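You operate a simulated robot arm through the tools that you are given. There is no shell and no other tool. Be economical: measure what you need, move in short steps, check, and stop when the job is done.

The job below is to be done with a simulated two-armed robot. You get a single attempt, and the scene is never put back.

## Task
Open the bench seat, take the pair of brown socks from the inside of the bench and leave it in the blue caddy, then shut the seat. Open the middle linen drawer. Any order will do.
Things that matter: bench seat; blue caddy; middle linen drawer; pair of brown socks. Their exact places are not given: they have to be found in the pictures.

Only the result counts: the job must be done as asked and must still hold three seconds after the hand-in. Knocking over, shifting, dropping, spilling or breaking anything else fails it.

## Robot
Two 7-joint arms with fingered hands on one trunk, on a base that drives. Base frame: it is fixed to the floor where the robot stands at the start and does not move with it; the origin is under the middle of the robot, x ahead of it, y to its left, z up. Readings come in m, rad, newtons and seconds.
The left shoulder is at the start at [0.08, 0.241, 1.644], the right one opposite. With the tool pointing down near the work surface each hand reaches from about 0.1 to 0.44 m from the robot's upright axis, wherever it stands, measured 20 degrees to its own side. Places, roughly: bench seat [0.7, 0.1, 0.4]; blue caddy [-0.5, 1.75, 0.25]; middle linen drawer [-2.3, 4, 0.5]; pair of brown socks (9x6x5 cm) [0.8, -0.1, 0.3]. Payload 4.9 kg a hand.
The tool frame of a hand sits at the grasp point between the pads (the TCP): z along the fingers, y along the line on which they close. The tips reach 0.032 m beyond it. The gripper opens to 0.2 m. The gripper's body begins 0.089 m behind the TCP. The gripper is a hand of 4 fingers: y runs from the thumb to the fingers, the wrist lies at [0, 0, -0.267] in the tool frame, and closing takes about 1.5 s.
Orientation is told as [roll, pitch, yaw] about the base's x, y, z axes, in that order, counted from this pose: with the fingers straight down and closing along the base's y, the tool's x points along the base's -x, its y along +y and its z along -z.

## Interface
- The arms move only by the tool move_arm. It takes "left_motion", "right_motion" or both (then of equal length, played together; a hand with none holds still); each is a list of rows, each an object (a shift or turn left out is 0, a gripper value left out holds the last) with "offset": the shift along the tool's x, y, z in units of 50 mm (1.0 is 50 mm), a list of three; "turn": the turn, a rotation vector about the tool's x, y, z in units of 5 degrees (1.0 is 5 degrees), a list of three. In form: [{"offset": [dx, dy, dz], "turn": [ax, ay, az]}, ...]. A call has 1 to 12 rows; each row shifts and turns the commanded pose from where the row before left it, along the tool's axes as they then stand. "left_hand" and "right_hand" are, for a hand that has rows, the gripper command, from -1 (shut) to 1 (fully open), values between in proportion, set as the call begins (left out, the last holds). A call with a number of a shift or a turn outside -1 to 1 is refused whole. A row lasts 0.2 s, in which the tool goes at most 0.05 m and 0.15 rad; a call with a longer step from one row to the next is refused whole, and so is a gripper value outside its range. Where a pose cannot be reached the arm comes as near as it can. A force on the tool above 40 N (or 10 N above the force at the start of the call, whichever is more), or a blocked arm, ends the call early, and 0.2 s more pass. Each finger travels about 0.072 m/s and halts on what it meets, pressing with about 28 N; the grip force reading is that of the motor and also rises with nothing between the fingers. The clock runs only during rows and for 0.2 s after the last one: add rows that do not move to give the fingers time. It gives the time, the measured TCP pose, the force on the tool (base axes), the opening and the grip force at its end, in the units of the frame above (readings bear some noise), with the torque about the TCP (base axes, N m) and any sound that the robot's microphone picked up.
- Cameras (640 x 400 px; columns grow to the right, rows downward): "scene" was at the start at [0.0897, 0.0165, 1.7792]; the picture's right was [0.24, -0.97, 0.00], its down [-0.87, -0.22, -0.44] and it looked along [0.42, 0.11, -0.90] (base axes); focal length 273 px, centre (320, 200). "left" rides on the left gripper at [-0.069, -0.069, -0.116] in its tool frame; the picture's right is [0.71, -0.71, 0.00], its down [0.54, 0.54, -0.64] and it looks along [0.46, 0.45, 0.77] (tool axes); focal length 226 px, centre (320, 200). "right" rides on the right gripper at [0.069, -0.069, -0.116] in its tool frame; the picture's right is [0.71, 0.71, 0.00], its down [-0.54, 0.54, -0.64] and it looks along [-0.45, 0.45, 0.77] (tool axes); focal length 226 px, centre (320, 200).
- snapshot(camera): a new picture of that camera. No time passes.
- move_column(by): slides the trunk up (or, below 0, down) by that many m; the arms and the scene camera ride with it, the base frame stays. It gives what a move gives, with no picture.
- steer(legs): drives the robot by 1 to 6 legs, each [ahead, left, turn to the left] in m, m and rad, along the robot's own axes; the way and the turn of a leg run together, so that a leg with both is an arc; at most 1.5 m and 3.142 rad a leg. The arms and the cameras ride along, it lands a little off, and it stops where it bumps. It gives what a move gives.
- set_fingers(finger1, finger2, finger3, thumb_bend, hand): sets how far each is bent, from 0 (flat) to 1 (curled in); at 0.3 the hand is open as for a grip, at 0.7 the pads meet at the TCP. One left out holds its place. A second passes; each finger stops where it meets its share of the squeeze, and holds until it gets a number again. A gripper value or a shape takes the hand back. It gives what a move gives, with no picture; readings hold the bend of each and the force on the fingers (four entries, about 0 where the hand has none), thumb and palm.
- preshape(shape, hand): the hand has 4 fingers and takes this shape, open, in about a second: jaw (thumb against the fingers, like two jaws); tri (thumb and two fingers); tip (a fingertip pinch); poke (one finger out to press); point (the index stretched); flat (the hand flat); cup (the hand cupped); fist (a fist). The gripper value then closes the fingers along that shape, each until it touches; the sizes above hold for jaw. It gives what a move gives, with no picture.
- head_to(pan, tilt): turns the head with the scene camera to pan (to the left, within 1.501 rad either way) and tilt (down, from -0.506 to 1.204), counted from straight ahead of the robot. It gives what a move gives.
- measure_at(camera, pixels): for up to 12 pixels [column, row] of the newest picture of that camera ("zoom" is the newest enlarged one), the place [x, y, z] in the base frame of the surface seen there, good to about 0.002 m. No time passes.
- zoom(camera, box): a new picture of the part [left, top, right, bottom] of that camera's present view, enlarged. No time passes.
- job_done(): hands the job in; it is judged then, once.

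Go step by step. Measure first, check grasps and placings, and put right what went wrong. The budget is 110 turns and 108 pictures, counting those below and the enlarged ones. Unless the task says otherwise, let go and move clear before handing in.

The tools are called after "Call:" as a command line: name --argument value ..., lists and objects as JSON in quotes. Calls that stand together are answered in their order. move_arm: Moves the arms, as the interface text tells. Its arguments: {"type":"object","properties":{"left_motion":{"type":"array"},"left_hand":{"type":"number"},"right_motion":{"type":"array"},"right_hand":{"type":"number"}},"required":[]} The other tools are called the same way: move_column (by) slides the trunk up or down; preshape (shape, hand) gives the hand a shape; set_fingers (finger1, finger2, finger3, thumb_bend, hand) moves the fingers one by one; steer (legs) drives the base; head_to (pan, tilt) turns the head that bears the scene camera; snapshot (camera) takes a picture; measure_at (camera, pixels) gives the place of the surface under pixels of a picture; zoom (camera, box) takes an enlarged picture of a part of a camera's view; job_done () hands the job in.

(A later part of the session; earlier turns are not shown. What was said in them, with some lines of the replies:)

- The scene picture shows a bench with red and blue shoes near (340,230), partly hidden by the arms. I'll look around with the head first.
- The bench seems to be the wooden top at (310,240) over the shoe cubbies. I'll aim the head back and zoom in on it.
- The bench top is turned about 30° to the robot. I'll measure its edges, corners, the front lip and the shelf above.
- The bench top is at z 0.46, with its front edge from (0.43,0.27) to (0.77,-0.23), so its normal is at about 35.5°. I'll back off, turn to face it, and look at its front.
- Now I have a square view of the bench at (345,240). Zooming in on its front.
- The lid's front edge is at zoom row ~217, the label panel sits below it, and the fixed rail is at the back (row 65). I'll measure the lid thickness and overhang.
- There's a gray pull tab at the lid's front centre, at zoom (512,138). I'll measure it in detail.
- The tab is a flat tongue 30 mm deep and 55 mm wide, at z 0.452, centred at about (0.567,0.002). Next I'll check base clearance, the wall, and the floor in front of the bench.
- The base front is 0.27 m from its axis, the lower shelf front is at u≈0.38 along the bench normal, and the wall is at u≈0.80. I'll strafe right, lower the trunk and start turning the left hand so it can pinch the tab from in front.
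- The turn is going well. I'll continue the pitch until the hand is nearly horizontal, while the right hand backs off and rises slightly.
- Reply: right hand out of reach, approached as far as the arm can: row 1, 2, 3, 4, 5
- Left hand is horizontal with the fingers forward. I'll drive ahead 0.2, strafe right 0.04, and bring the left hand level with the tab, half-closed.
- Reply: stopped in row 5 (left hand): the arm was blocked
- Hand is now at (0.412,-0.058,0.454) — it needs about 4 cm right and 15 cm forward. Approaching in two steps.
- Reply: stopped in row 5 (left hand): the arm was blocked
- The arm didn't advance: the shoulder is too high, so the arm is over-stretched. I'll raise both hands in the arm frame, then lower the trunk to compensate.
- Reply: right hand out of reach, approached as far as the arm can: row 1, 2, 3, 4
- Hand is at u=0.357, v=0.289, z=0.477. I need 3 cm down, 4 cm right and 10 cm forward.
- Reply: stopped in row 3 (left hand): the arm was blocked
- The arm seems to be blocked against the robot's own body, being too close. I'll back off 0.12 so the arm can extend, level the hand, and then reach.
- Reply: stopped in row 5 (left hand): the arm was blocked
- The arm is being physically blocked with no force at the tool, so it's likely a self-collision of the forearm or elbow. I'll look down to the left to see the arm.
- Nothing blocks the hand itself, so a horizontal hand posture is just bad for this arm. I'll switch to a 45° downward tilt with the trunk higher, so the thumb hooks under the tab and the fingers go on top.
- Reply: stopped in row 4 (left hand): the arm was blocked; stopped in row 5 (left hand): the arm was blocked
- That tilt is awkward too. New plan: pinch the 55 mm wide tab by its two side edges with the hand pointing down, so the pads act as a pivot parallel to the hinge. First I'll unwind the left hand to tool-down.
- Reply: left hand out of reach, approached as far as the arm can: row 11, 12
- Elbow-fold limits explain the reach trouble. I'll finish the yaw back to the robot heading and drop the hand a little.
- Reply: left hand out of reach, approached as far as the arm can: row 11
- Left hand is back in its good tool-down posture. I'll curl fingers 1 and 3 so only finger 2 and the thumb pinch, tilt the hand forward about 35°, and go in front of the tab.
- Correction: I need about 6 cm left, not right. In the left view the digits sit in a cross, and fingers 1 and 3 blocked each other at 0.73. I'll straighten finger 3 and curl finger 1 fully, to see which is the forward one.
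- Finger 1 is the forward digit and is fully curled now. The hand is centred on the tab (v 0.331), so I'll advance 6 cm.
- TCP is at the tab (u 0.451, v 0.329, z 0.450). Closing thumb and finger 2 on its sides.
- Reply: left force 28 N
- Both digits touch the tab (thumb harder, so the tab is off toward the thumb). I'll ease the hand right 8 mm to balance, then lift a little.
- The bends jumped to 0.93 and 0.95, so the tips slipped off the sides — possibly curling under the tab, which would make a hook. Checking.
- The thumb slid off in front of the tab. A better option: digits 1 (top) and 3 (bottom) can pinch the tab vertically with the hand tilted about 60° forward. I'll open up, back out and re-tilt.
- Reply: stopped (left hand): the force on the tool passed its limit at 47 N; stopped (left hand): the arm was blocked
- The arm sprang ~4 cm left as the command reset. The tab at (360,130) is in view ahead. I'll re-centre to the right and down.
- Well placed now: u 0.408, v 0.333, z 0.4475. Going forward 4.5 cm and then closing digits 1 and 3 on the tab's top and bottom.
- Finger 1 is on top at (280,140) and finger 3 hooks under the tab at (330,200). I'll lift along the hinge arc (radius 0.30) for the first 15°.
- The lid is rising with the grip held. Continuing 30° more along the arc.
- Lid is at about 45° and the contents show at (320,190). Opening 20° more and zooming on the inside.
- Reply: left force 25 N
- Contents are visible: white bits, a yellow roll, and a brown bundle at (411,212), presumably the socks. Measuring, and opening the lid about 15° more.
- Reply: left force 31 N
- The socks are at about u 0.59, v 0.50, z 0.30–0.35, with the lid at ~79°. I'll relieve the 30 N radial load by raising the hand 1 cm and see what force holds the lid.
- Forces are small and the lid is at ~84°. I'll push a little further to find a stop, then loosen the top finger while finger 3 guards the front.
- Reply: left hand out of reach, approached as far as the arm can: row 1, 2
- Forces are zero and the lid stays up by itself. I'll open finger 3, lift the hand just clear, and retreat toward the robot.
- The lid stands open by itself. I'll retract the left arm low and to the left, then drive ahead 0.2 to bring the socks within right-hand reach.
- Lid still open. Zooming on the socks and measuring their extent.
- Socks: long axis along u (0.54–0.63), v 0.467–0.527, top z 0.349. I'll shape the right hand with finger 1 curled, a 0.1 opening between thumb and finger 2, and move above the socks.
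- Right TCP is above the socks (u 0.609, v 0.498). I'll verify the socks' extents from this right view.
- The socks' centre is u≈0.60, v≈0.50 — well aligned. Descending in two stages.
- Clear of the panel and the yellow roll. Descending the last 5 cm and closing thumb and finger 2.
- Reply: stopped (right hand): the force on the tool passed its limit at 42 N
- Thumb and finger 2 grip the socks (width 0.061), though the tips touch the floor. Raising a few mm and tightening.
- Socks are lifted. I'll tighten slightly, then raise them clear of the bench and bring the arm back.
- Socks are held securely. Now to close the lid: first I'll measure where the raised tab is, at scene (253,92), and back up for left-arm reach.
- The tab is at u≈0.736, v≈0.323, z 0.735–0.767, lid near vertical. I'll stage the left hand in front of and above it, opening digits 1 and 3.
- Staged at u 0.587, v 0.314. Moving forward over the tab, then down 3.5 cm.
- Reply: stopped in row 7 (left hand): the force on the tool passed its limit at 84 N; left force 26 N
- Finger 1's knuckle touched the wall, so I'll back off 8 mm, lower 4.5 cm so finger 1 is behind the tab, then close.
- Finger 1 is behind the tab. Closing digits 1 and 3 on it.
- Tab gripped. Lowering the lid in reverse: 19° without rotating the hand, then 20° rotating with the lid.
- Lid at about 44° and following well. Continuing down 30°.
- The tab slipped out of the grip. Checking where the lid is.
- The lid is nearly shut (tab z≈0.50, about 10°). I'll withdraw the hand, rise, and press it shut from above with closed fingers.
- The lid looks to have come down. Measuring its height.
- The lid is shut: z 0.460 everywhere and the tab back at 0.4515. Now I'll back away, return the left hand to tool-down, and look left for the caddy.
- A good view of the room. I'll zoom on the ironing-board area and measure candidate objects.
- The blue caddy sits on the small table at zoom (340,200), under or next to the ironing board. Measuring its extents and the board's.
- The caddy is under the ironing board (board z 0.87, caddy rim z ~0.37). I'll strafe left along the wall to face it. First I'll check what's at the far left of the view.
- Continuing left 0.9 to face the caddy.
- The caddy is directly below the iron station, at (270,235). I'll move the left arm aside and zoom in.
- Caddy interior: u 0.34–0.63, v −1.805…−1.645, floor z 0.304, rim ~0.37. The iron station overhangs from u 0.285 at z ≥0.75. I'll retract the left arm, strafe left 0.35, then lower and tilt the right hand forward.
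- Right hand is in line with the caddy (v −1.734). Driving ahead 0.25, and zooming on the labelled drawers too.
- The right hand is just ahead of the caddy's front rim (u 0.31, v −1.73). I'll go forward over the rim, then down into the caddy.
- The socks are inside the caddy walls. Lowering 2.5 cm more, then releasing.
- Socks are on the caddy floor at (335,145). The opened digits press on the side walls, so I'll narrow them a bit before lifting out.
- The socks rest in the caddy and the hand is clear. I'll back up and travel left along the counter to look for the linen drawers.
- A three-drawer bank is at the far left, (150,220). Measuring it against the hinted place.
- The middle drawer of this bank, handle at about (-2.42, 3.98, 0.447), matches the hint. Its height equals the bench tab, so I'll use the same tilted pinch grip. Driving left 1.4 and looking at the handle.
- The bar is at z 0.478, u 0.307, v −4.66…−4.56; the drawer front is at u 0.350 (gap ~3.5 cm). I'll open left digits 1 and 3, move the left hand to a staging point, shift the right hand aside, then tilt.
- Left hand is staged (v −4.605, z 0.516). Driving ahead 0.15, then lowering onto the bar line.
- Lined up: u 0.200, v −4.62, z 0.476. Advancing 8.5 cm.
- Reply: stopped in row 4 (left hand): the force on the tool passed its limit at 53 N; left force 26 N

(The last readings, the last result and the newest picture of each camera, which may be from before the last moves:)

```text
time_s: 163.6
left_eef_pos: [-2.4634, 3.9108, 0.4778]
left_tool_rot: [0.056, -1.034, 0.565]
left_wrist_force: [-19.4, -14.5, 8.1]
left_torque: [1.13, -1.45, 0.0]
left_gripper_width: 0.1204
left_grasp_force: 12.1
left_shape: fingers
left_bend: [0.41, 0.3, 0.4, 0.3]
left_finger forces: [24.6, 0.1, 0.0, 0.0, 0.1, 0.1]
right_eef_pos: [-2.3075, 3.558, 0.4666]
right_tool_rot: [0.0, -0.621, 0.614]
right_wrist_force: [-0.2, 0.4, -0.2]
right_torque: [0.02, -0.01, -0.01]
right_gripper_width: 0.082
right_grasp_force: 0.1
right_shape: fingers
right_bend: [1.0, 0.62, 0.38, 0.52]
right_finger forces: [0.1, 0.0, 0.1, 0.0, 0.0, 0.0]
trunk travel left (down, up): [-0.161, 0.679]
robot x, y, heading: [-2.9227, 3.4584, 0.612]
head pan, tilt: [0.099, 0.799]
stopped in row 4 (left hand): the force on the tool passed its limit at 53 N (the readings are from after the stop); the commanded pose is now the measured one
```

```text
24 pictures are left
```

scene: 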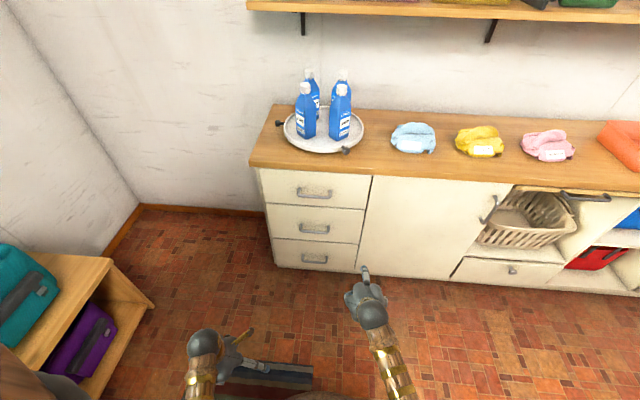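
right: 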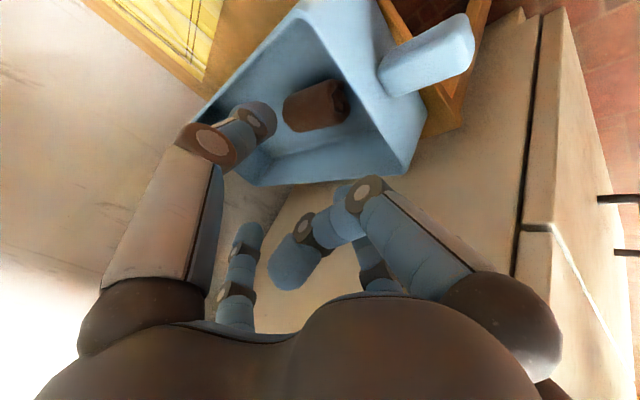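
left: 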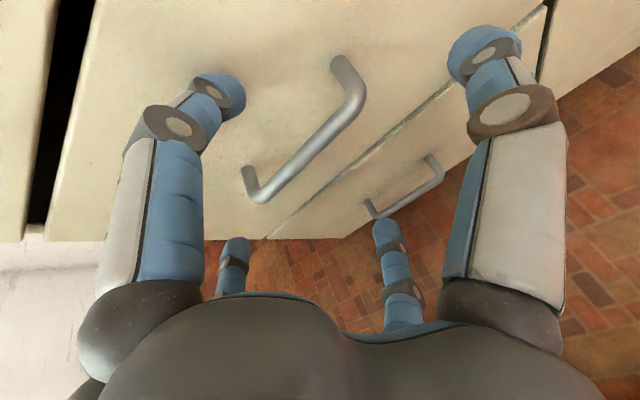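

Finger 1 (top) touched the drawer front. I'll back off 1 cm, bend it more (0.56), then advance onto the bar.

Call:
move_arm --left_motion '[{"offset": [0.1, 0, -0.17]}, {}]'

Call:
set_fingers --hand "left" --finger1 0.57 --finger3 0.5

Call:
move_arm --left_motion '[{"offset": [-0.13, 0, 0.21]}, {"offset": [-0.13, 0, 0.21]}, {"offset": [-0.13, 0, 0.21]}, {}]'

Call:
snapshot --camera "left"

```text
time_s: 164.2
left_eef_pos: [-2.4687, 3.9149, 0.4762]
left_tool_rot: [0.058, -1.034, 0.567]
left_wrist_force: [-10.0, -10.0, 4.4]
left_torque: [0.7, -0.8, -0.12]
left_gripper_width: 0.1194
left_grasp_force: 6.6
left_shape: fingers
left_bend: [0.41, 0.3, 0.4, 0.3]
left_finger forces: [14.0, 0.0, 0.0, 0.1, 0.1, 0.1]
right_eef_pos: [-2.3062, 3.56, 0.4654]
right_tool_rot: [-0.003, -0.617, 0.615]
right_wrist_force: [0.7, -0.7, -0.5]
right_torque: [-0.03, 0.0, 0.0]
right_gripper_width: 0.082
right_grasp_force: 0.0
right_shape: fingers
right_bend: [1.0, 0.62, 0.38, 0.52]
right_finger forces: [0.0, 0.0, 0.0, 0.1, 0.1, 0.1]
trunk travel left (down, up): [-0.161, 0.679]
robot x, y, heading: [-2.92, 3.4609, 0.616]
head pan, tilt: [0.099, 0.799]
```

```text
time_s: 165.2
left_eef_pos: [-2.4675, 3.9141, 0.4778]
left_tool_rot: [0.061, -1.035, 0.564]
left_wrist_force: [1.1, -0.3, 0.3]
left_torque: [-0.01, -0.01, 0.01]
left_gripper_width: 0.1037
left_grasp_force: 0.0
left_shape: fingers
left_bend: [0.56, 0.3, 0.5, 0.3]
left_finger forces: [0.0, 0.0, 0.0, 0.0, 0.0, 0.0]
right_eef_pos: [-2.3053, 3.5603, 0.4654]
right_tool_rot: [-0.003, -0.614, 0.615]
right_wrist_force: [-1.0, 0.5, 0.6]
right_torque: [-0.01, -0.03, 0.0]
right_gripper_width: 0.0819
right_grasp_force: 0.1
right_shape: fingers
right_bend: [1.0, 0.62, 0.38, 0.52]
right_finger forces: [0.0, 0.1, 0.0, 0.0, 0.0, 0.0]
trunk travel left (down, up): [-0.161, 0.679]
robot x, y, heading: [-2.9218, 3.4577, 0.617]
head pan, tilt: [0.099, 0.799]
```

```text
time_s: 166.2
left_eef_pos: [-2.4418, 3.9273, 0.479]
left_tool_rot: [0.057, -1.034, 0.569]
left_wrist_force: [-8.5, -7.2, 2.6]
left_torque: [0.17, -0.19, 0.04]
left_gripper_width: 0.0985
left_grasp_force: 5.3
left_shape: fingers
left_bend: [0.59, 0.3, 0.5, 0.3]
left_finger forces: [11.5, 0.0, 0.1, 0.0, 0.0, 0.1]
right_eef_pos: [-2.3068, 3.5592, 0.4696]
right_tool_rot: [0.001, -0.62, 0.613]
right_wrist_force: [0.3, -0.3, 0.6]
right_torque: [0.03, 0.0, 0.03]
right_gripper_width: 0.0819
right_grasp_force: 0.1
right_shape: fingers
right_bend: [1.0, 0.62, 0.38, 0.52]
right_finger forces: [0.0, 0.0, 0.0, 0.1, 0.0, 0.0]
trunk travel left (down, up): [-0.161, 0.679]
robot x, y, heading: [-2.9205, 3.4623, 0.616]
head pan, tilt: [0.099, 0.799]
```

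```text
23 pictures are left
```

left: 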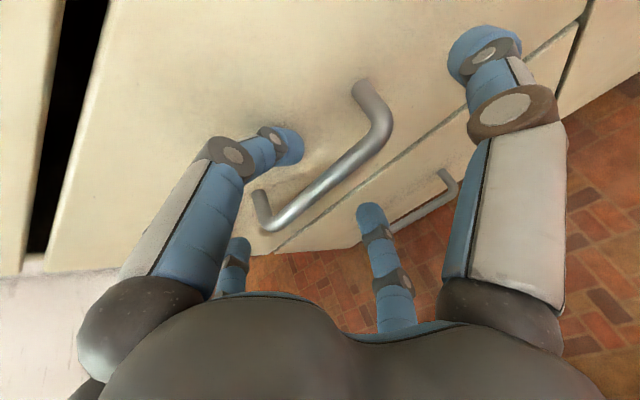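

The TCP is on the bar, with finger 1 above and finger 3 below. Closing both.

Call:
set_fingers --hand "left" --finger1 0.85 --finger3 0.85

Call:
snapshot --camera "left"

```text
time_s: 167.2
left_eef_pos: [-2.4406, 3.9287, 0.4799]
left_tool_rot: [0.057, -1.035, 0.566]
left_wrist_force: [1.4, 0.8, 0.1]
left_torque: [0.0, 0.02, -0.04]
left_gripper_width: 0.0953
left_grasp_force: 0.2
left_shape: fingers
left_bend: [0.74, 0.3, 0.72, 0.3]
left_finger forces: [0.0, 0.0, 0.1, 0.0, 0.0, 0.0]
right_eef_pos: [-2.3073, 3.5585, 0.47]
right_tool_rot: [-0.001, -0.622, 0.614]
right_wrist_force: [-0.6, 0.2, 0.9]
right_torque: [0.01, 0.01, 0.01]
right_gripper_width: 0.082
right_grasp_force: 0.1
right_shape: fingers
right_bend: [1.0, 0.62, 0.38, 0.52]
right_finger forces: [0.1, 0.1, 0.1, 0.0, 0.0, 0.0]
trunk travel left (down, up): [-0.161, 0.679]
robot x, y, heading: [-2.919, 3.4558, 0.616]
head pan, tilt: [0.099, 0.799]
```

```text
22 pictures are left
```

left: 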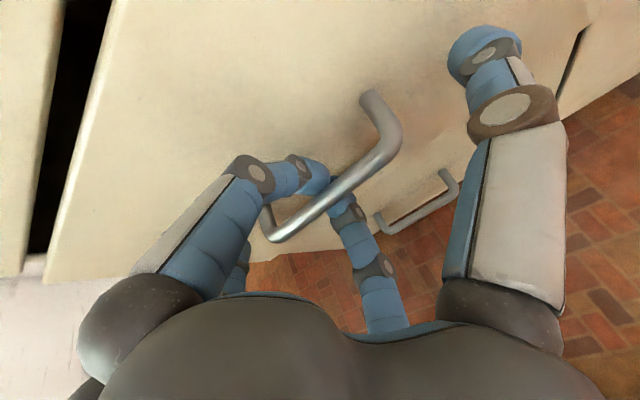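

Digits 1 and 3 close around behind the bar, forming a ring. Pulling by driving back 0.15.

Call:
steer --legs '[[-0.15, 0, 0]]'

Call:
snapshot --camera "scene"

```text
time_s: 168.6
left_eef_pos: [-2.5644, 3.8433, 0.4811]
left_tool_rot: [0.056, -1.035, 0.568]
left_wrist_force: [0.5, 0.3, 0.0]
left_torque: [-0.03, -0.02, 0.0]
left_gripper_width: 0.095
left_grasp_force: 0.0
left_shape: fingers
left_bend: [0.78, 0.3, 0.72, 0.3]
left_finger forces: [0.0, 0.0, 0.0, 0.0, 0.0, 0.0]
right_eef_pos: [-2.4281, 3.4716, 0.4697]
right_tool_rot: [0.001, -0.623, 0.615]
right_wrist_force: [-0.1, -0.8, 1.1]
right_torque: [-0.01, -0.01, -0.01]
right_gripper_width: 0.0819
right_grasp_force: 0.1
right_shape: fingers
right_bend: [1.0, 0.62, 0.38, 0.52]
right_finger forces: [0.0, 0.0, 0.0, 0.0, 0.0, 0.0]
trunk travel left (down, up): [-0.161, 0.679]
robot x, y, heading: [-3.0417, 3.3711, 0.613]
head pan, tilt: [0.099, 0.799]
```

```text
21 pictures are left
```

scene: 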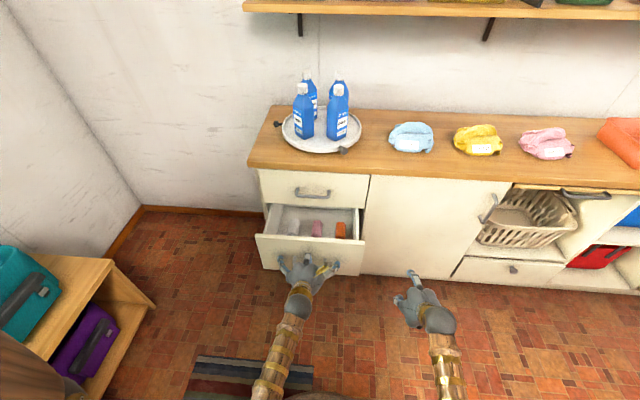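

The middle drawer is open about 15 cm. Pulling another 12 cm to be sure.

Call:
steer --legs '[[-0.12, 0, 0]]'

Call:
snapshot --camera "scene"

Call:
snapshot --camera "left"

```text
time_s: 169.8
left_eef_pos: [-2.6623, 3.7741, 0.4821]
left_tool_rot: [0.058, -1.037, 0.568]
left_wrist_force: [-0.5, 0.0, 0.6]
left_torque: [-0.04, 0.01, -0.01]
left_gripper_width: 0.0951
left_grasp_force: 0.0
left_shape: fingers
left_bend: [0.79, 0.3, 0.73, 0.3]
left_finger forces: [0.1, 0.0, 0.0, 0.0, 0.0, 0.0]
right_eef_pos: [-2.5274, 3.405, 0.4694]
right_tool_rot: [-0.001, -0.625, 0.615]
right_wrist_force: [-0.3, -0.3, 0.6]
right_torque: [-0.01, 0.02, -0.02]
right_gripper_width: 0.0818
right_grasp_force: 0.1
right_shape: fingers
right_bend: [1.0, 0.62, 0.38, 0.52]
right_finger forces: [0.1, 0.0, 0.0, 0.0, 0.1, 0.0]
trunk travel left (down, up): [-0.161, 0.679]
robot x, y, heading: [-3.141, 3.3052, 0.618]
head pan, tilt: [0.099, 0.799]
```

```text
20 pictures are left
```

scene: 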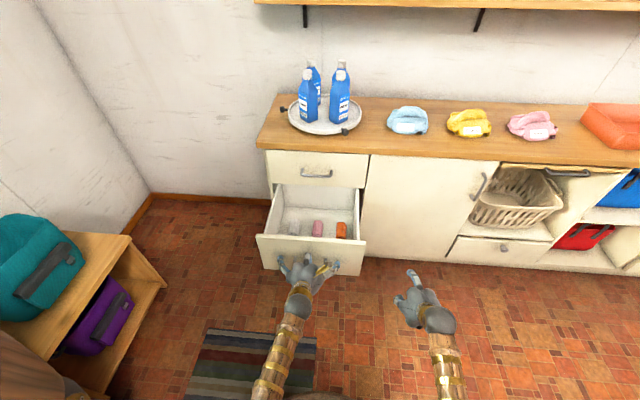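

```text
19 pictures are left
```

left: 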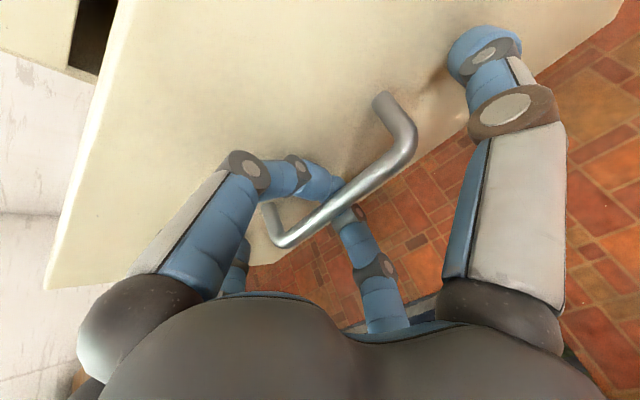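

The drawer is open about 27 cm and its place matches the hint. Releasing gently: opening the digits just enough to clear the bar, then withdrawing.

Call:
set_fingers --hand "left" --finger1 0.58 --finger3 0.45

Call:
move_arm --left_motion '[{"offset": [0.13, 0, -0.21]}, {"offset": [0.13, 0, -0.21]}, {"offset": [0.26, 0, -0.42]}, {"offset": [0.26, 0, -0.42]}, {"offset": [0.26, 0, -0.42]}, {}]'

Call:
snapshot --camera "left"

```text
time_s: 170.8
left_eef_pos: [-2.6603, 3.7754, 0.4807]
left_tool_rot: [0.057, -1.035, 0.567]
left_wrist_force: [0.2, 0.1, -0.6]
left_torque: [0.0, 0.0, -0.01]
left_gripper_width: 0.1025
left_grasp_force: 0.1
left_shape: fingers
left_bend: [0.57, 0.3, 0.45, 0.3]
left_finger forces: [0.0, 0.1, 0.0, 0.0, 0.0, 0.0]
right_eef_pos: [-2.5263, 3.4045, 0.4697]
right_tool_rot: [0.001, -0.623, 0.613]
right_wrist_force: [0.7, 0.1, 0.4]
right_torque: [0.01, 0.01, 0.0]
right_gripper_width: 0.0819
right_grasp_force: 0.0
right_shape: fingers
right_bend: [1.0, 0.62, 0.38, 0.52]
right_finger forces: [0.0, 0.0, 0.0, 0.1, 0.1, 0.1]
trunk travel left (down, up): [-0.161, 0.679]
robot x, y, heading: [-3.1406, 3.3009, 0.62]
head pan, tilt: [0.099, 0.799]
```

```text
time_s: 172.2
left_eef_pos: [-2.7027, 3.8123, 0.5351]
left_tool_rot: [0.272, -1.147, 0.382]
left_wrist_force: [0.9, 0.3, -0.1]
left_torque: [-0.01, -0.01, 0.08]
left_gripper_width: 0.1024
left_grasp_force: 0.0
left_shape: fingers
left_bend: [0.57, 0.3, 0.45, 0.3]
left_finger forces: [0.1, 0.0, 0.0, 0.1, 0.0, 0.0]
right_eef_pos: [-2.5252, 3.4048, 0.4652]
right_tool_rot: [-0.001, -0.615, 0.615]
right_wrist_force: [1.0, -0.2, -0.4]
right_torque: [0.03, 0.0, 0.04]
right_gripper_width: 0.082
right_grasp_force: 0.0
right_shape: fingers
right_bend: [1.0, 0.62, 0.38, 0.52]
right_finger forces: [0.0, 0.0, 0.1, 0.0, 0.0, 0.1]
trunk travel left (down, up): [-0.161, 0.679]
robot x, y, heading: [-3.1404, 3.2986, 0.612]
head pan, tilt: [0.099, 0.799]
stopped in row 6 (left hand): the arm was blocked; the commanded pose is now the measured one
```

```text
18 pictures are left
```

left: 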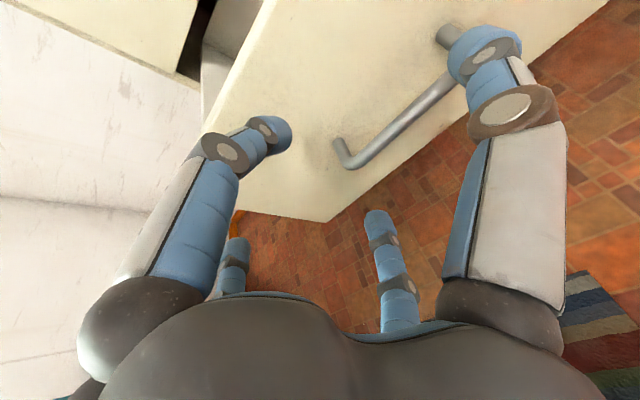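

The digits are off the bar. Driving back to clear, then checking the drawer.

Call:
steer --legs '[[-0.2, 0, 0]]'

Call:
snapshot --camera "scene"

```text
time_s: 173.8
left_eef_pos: [-2.8645, 3.6952, 0.5332]
left_tool_rot: [0.267, -1.144, 0.386]
left_wrist_force: [-0.2, 0.7, 0.3]
left_torque: [0.03, 0.01, 0.02]
left_gripper_width: 0.1025
left_grasp_force: 0.2
left_shape: fingers
left_bend: [0.57, 0.3, 0.45, 0.3]
left_finger forces: [0.0, 0.0, 0.1, 0.0, 0.0, 0.0]
right_eef_pos: [-2.6862, 3.2899, 0.4646]
right_tool_rot: [-0.001, -0.614, 0.615]
right_wrist_force: [0.6, 0.1, -0.1]
right_torque: [-0.01, 0.01, 0.01]
right_gripper_width: 0.0818
right_grasp_force: 0.0
right_shape: fingers
right_bend: [1.0, 0.62, 0.38, 0.52]
right_finger forces: [0.0, 0.0, 0.1, 0.0, 0.1, 0.1]
trunk travel left (down, up): [-0.161, 0.679]
robot x, y, heading: [-3.2998, 3.1857, 0.61]
head pan, tilt: [0.099, 0.799]
```

```text
17 pictures are left
```

scene: 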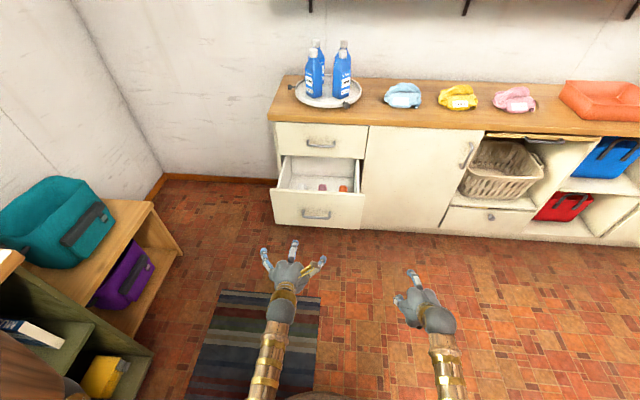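

The drawer stands open on its own and both hands are clear. The seat measured shut (z 0.46) and the socks lie in the caddy, so I'm handing in.

Call:
job_done

```text
The job is handed in.
```

I put the brown socks in the blue caddy, shut the bench seat, and left the middle linen drawer open about 27 cm; I haven't seen a verdict on the hand-in.

One uncertainty: a different bank of drawers nearer the ironing board has a middle drawer labelled "LINEN". I opened the unlabelled one in the far bank because it matches the place you gave.
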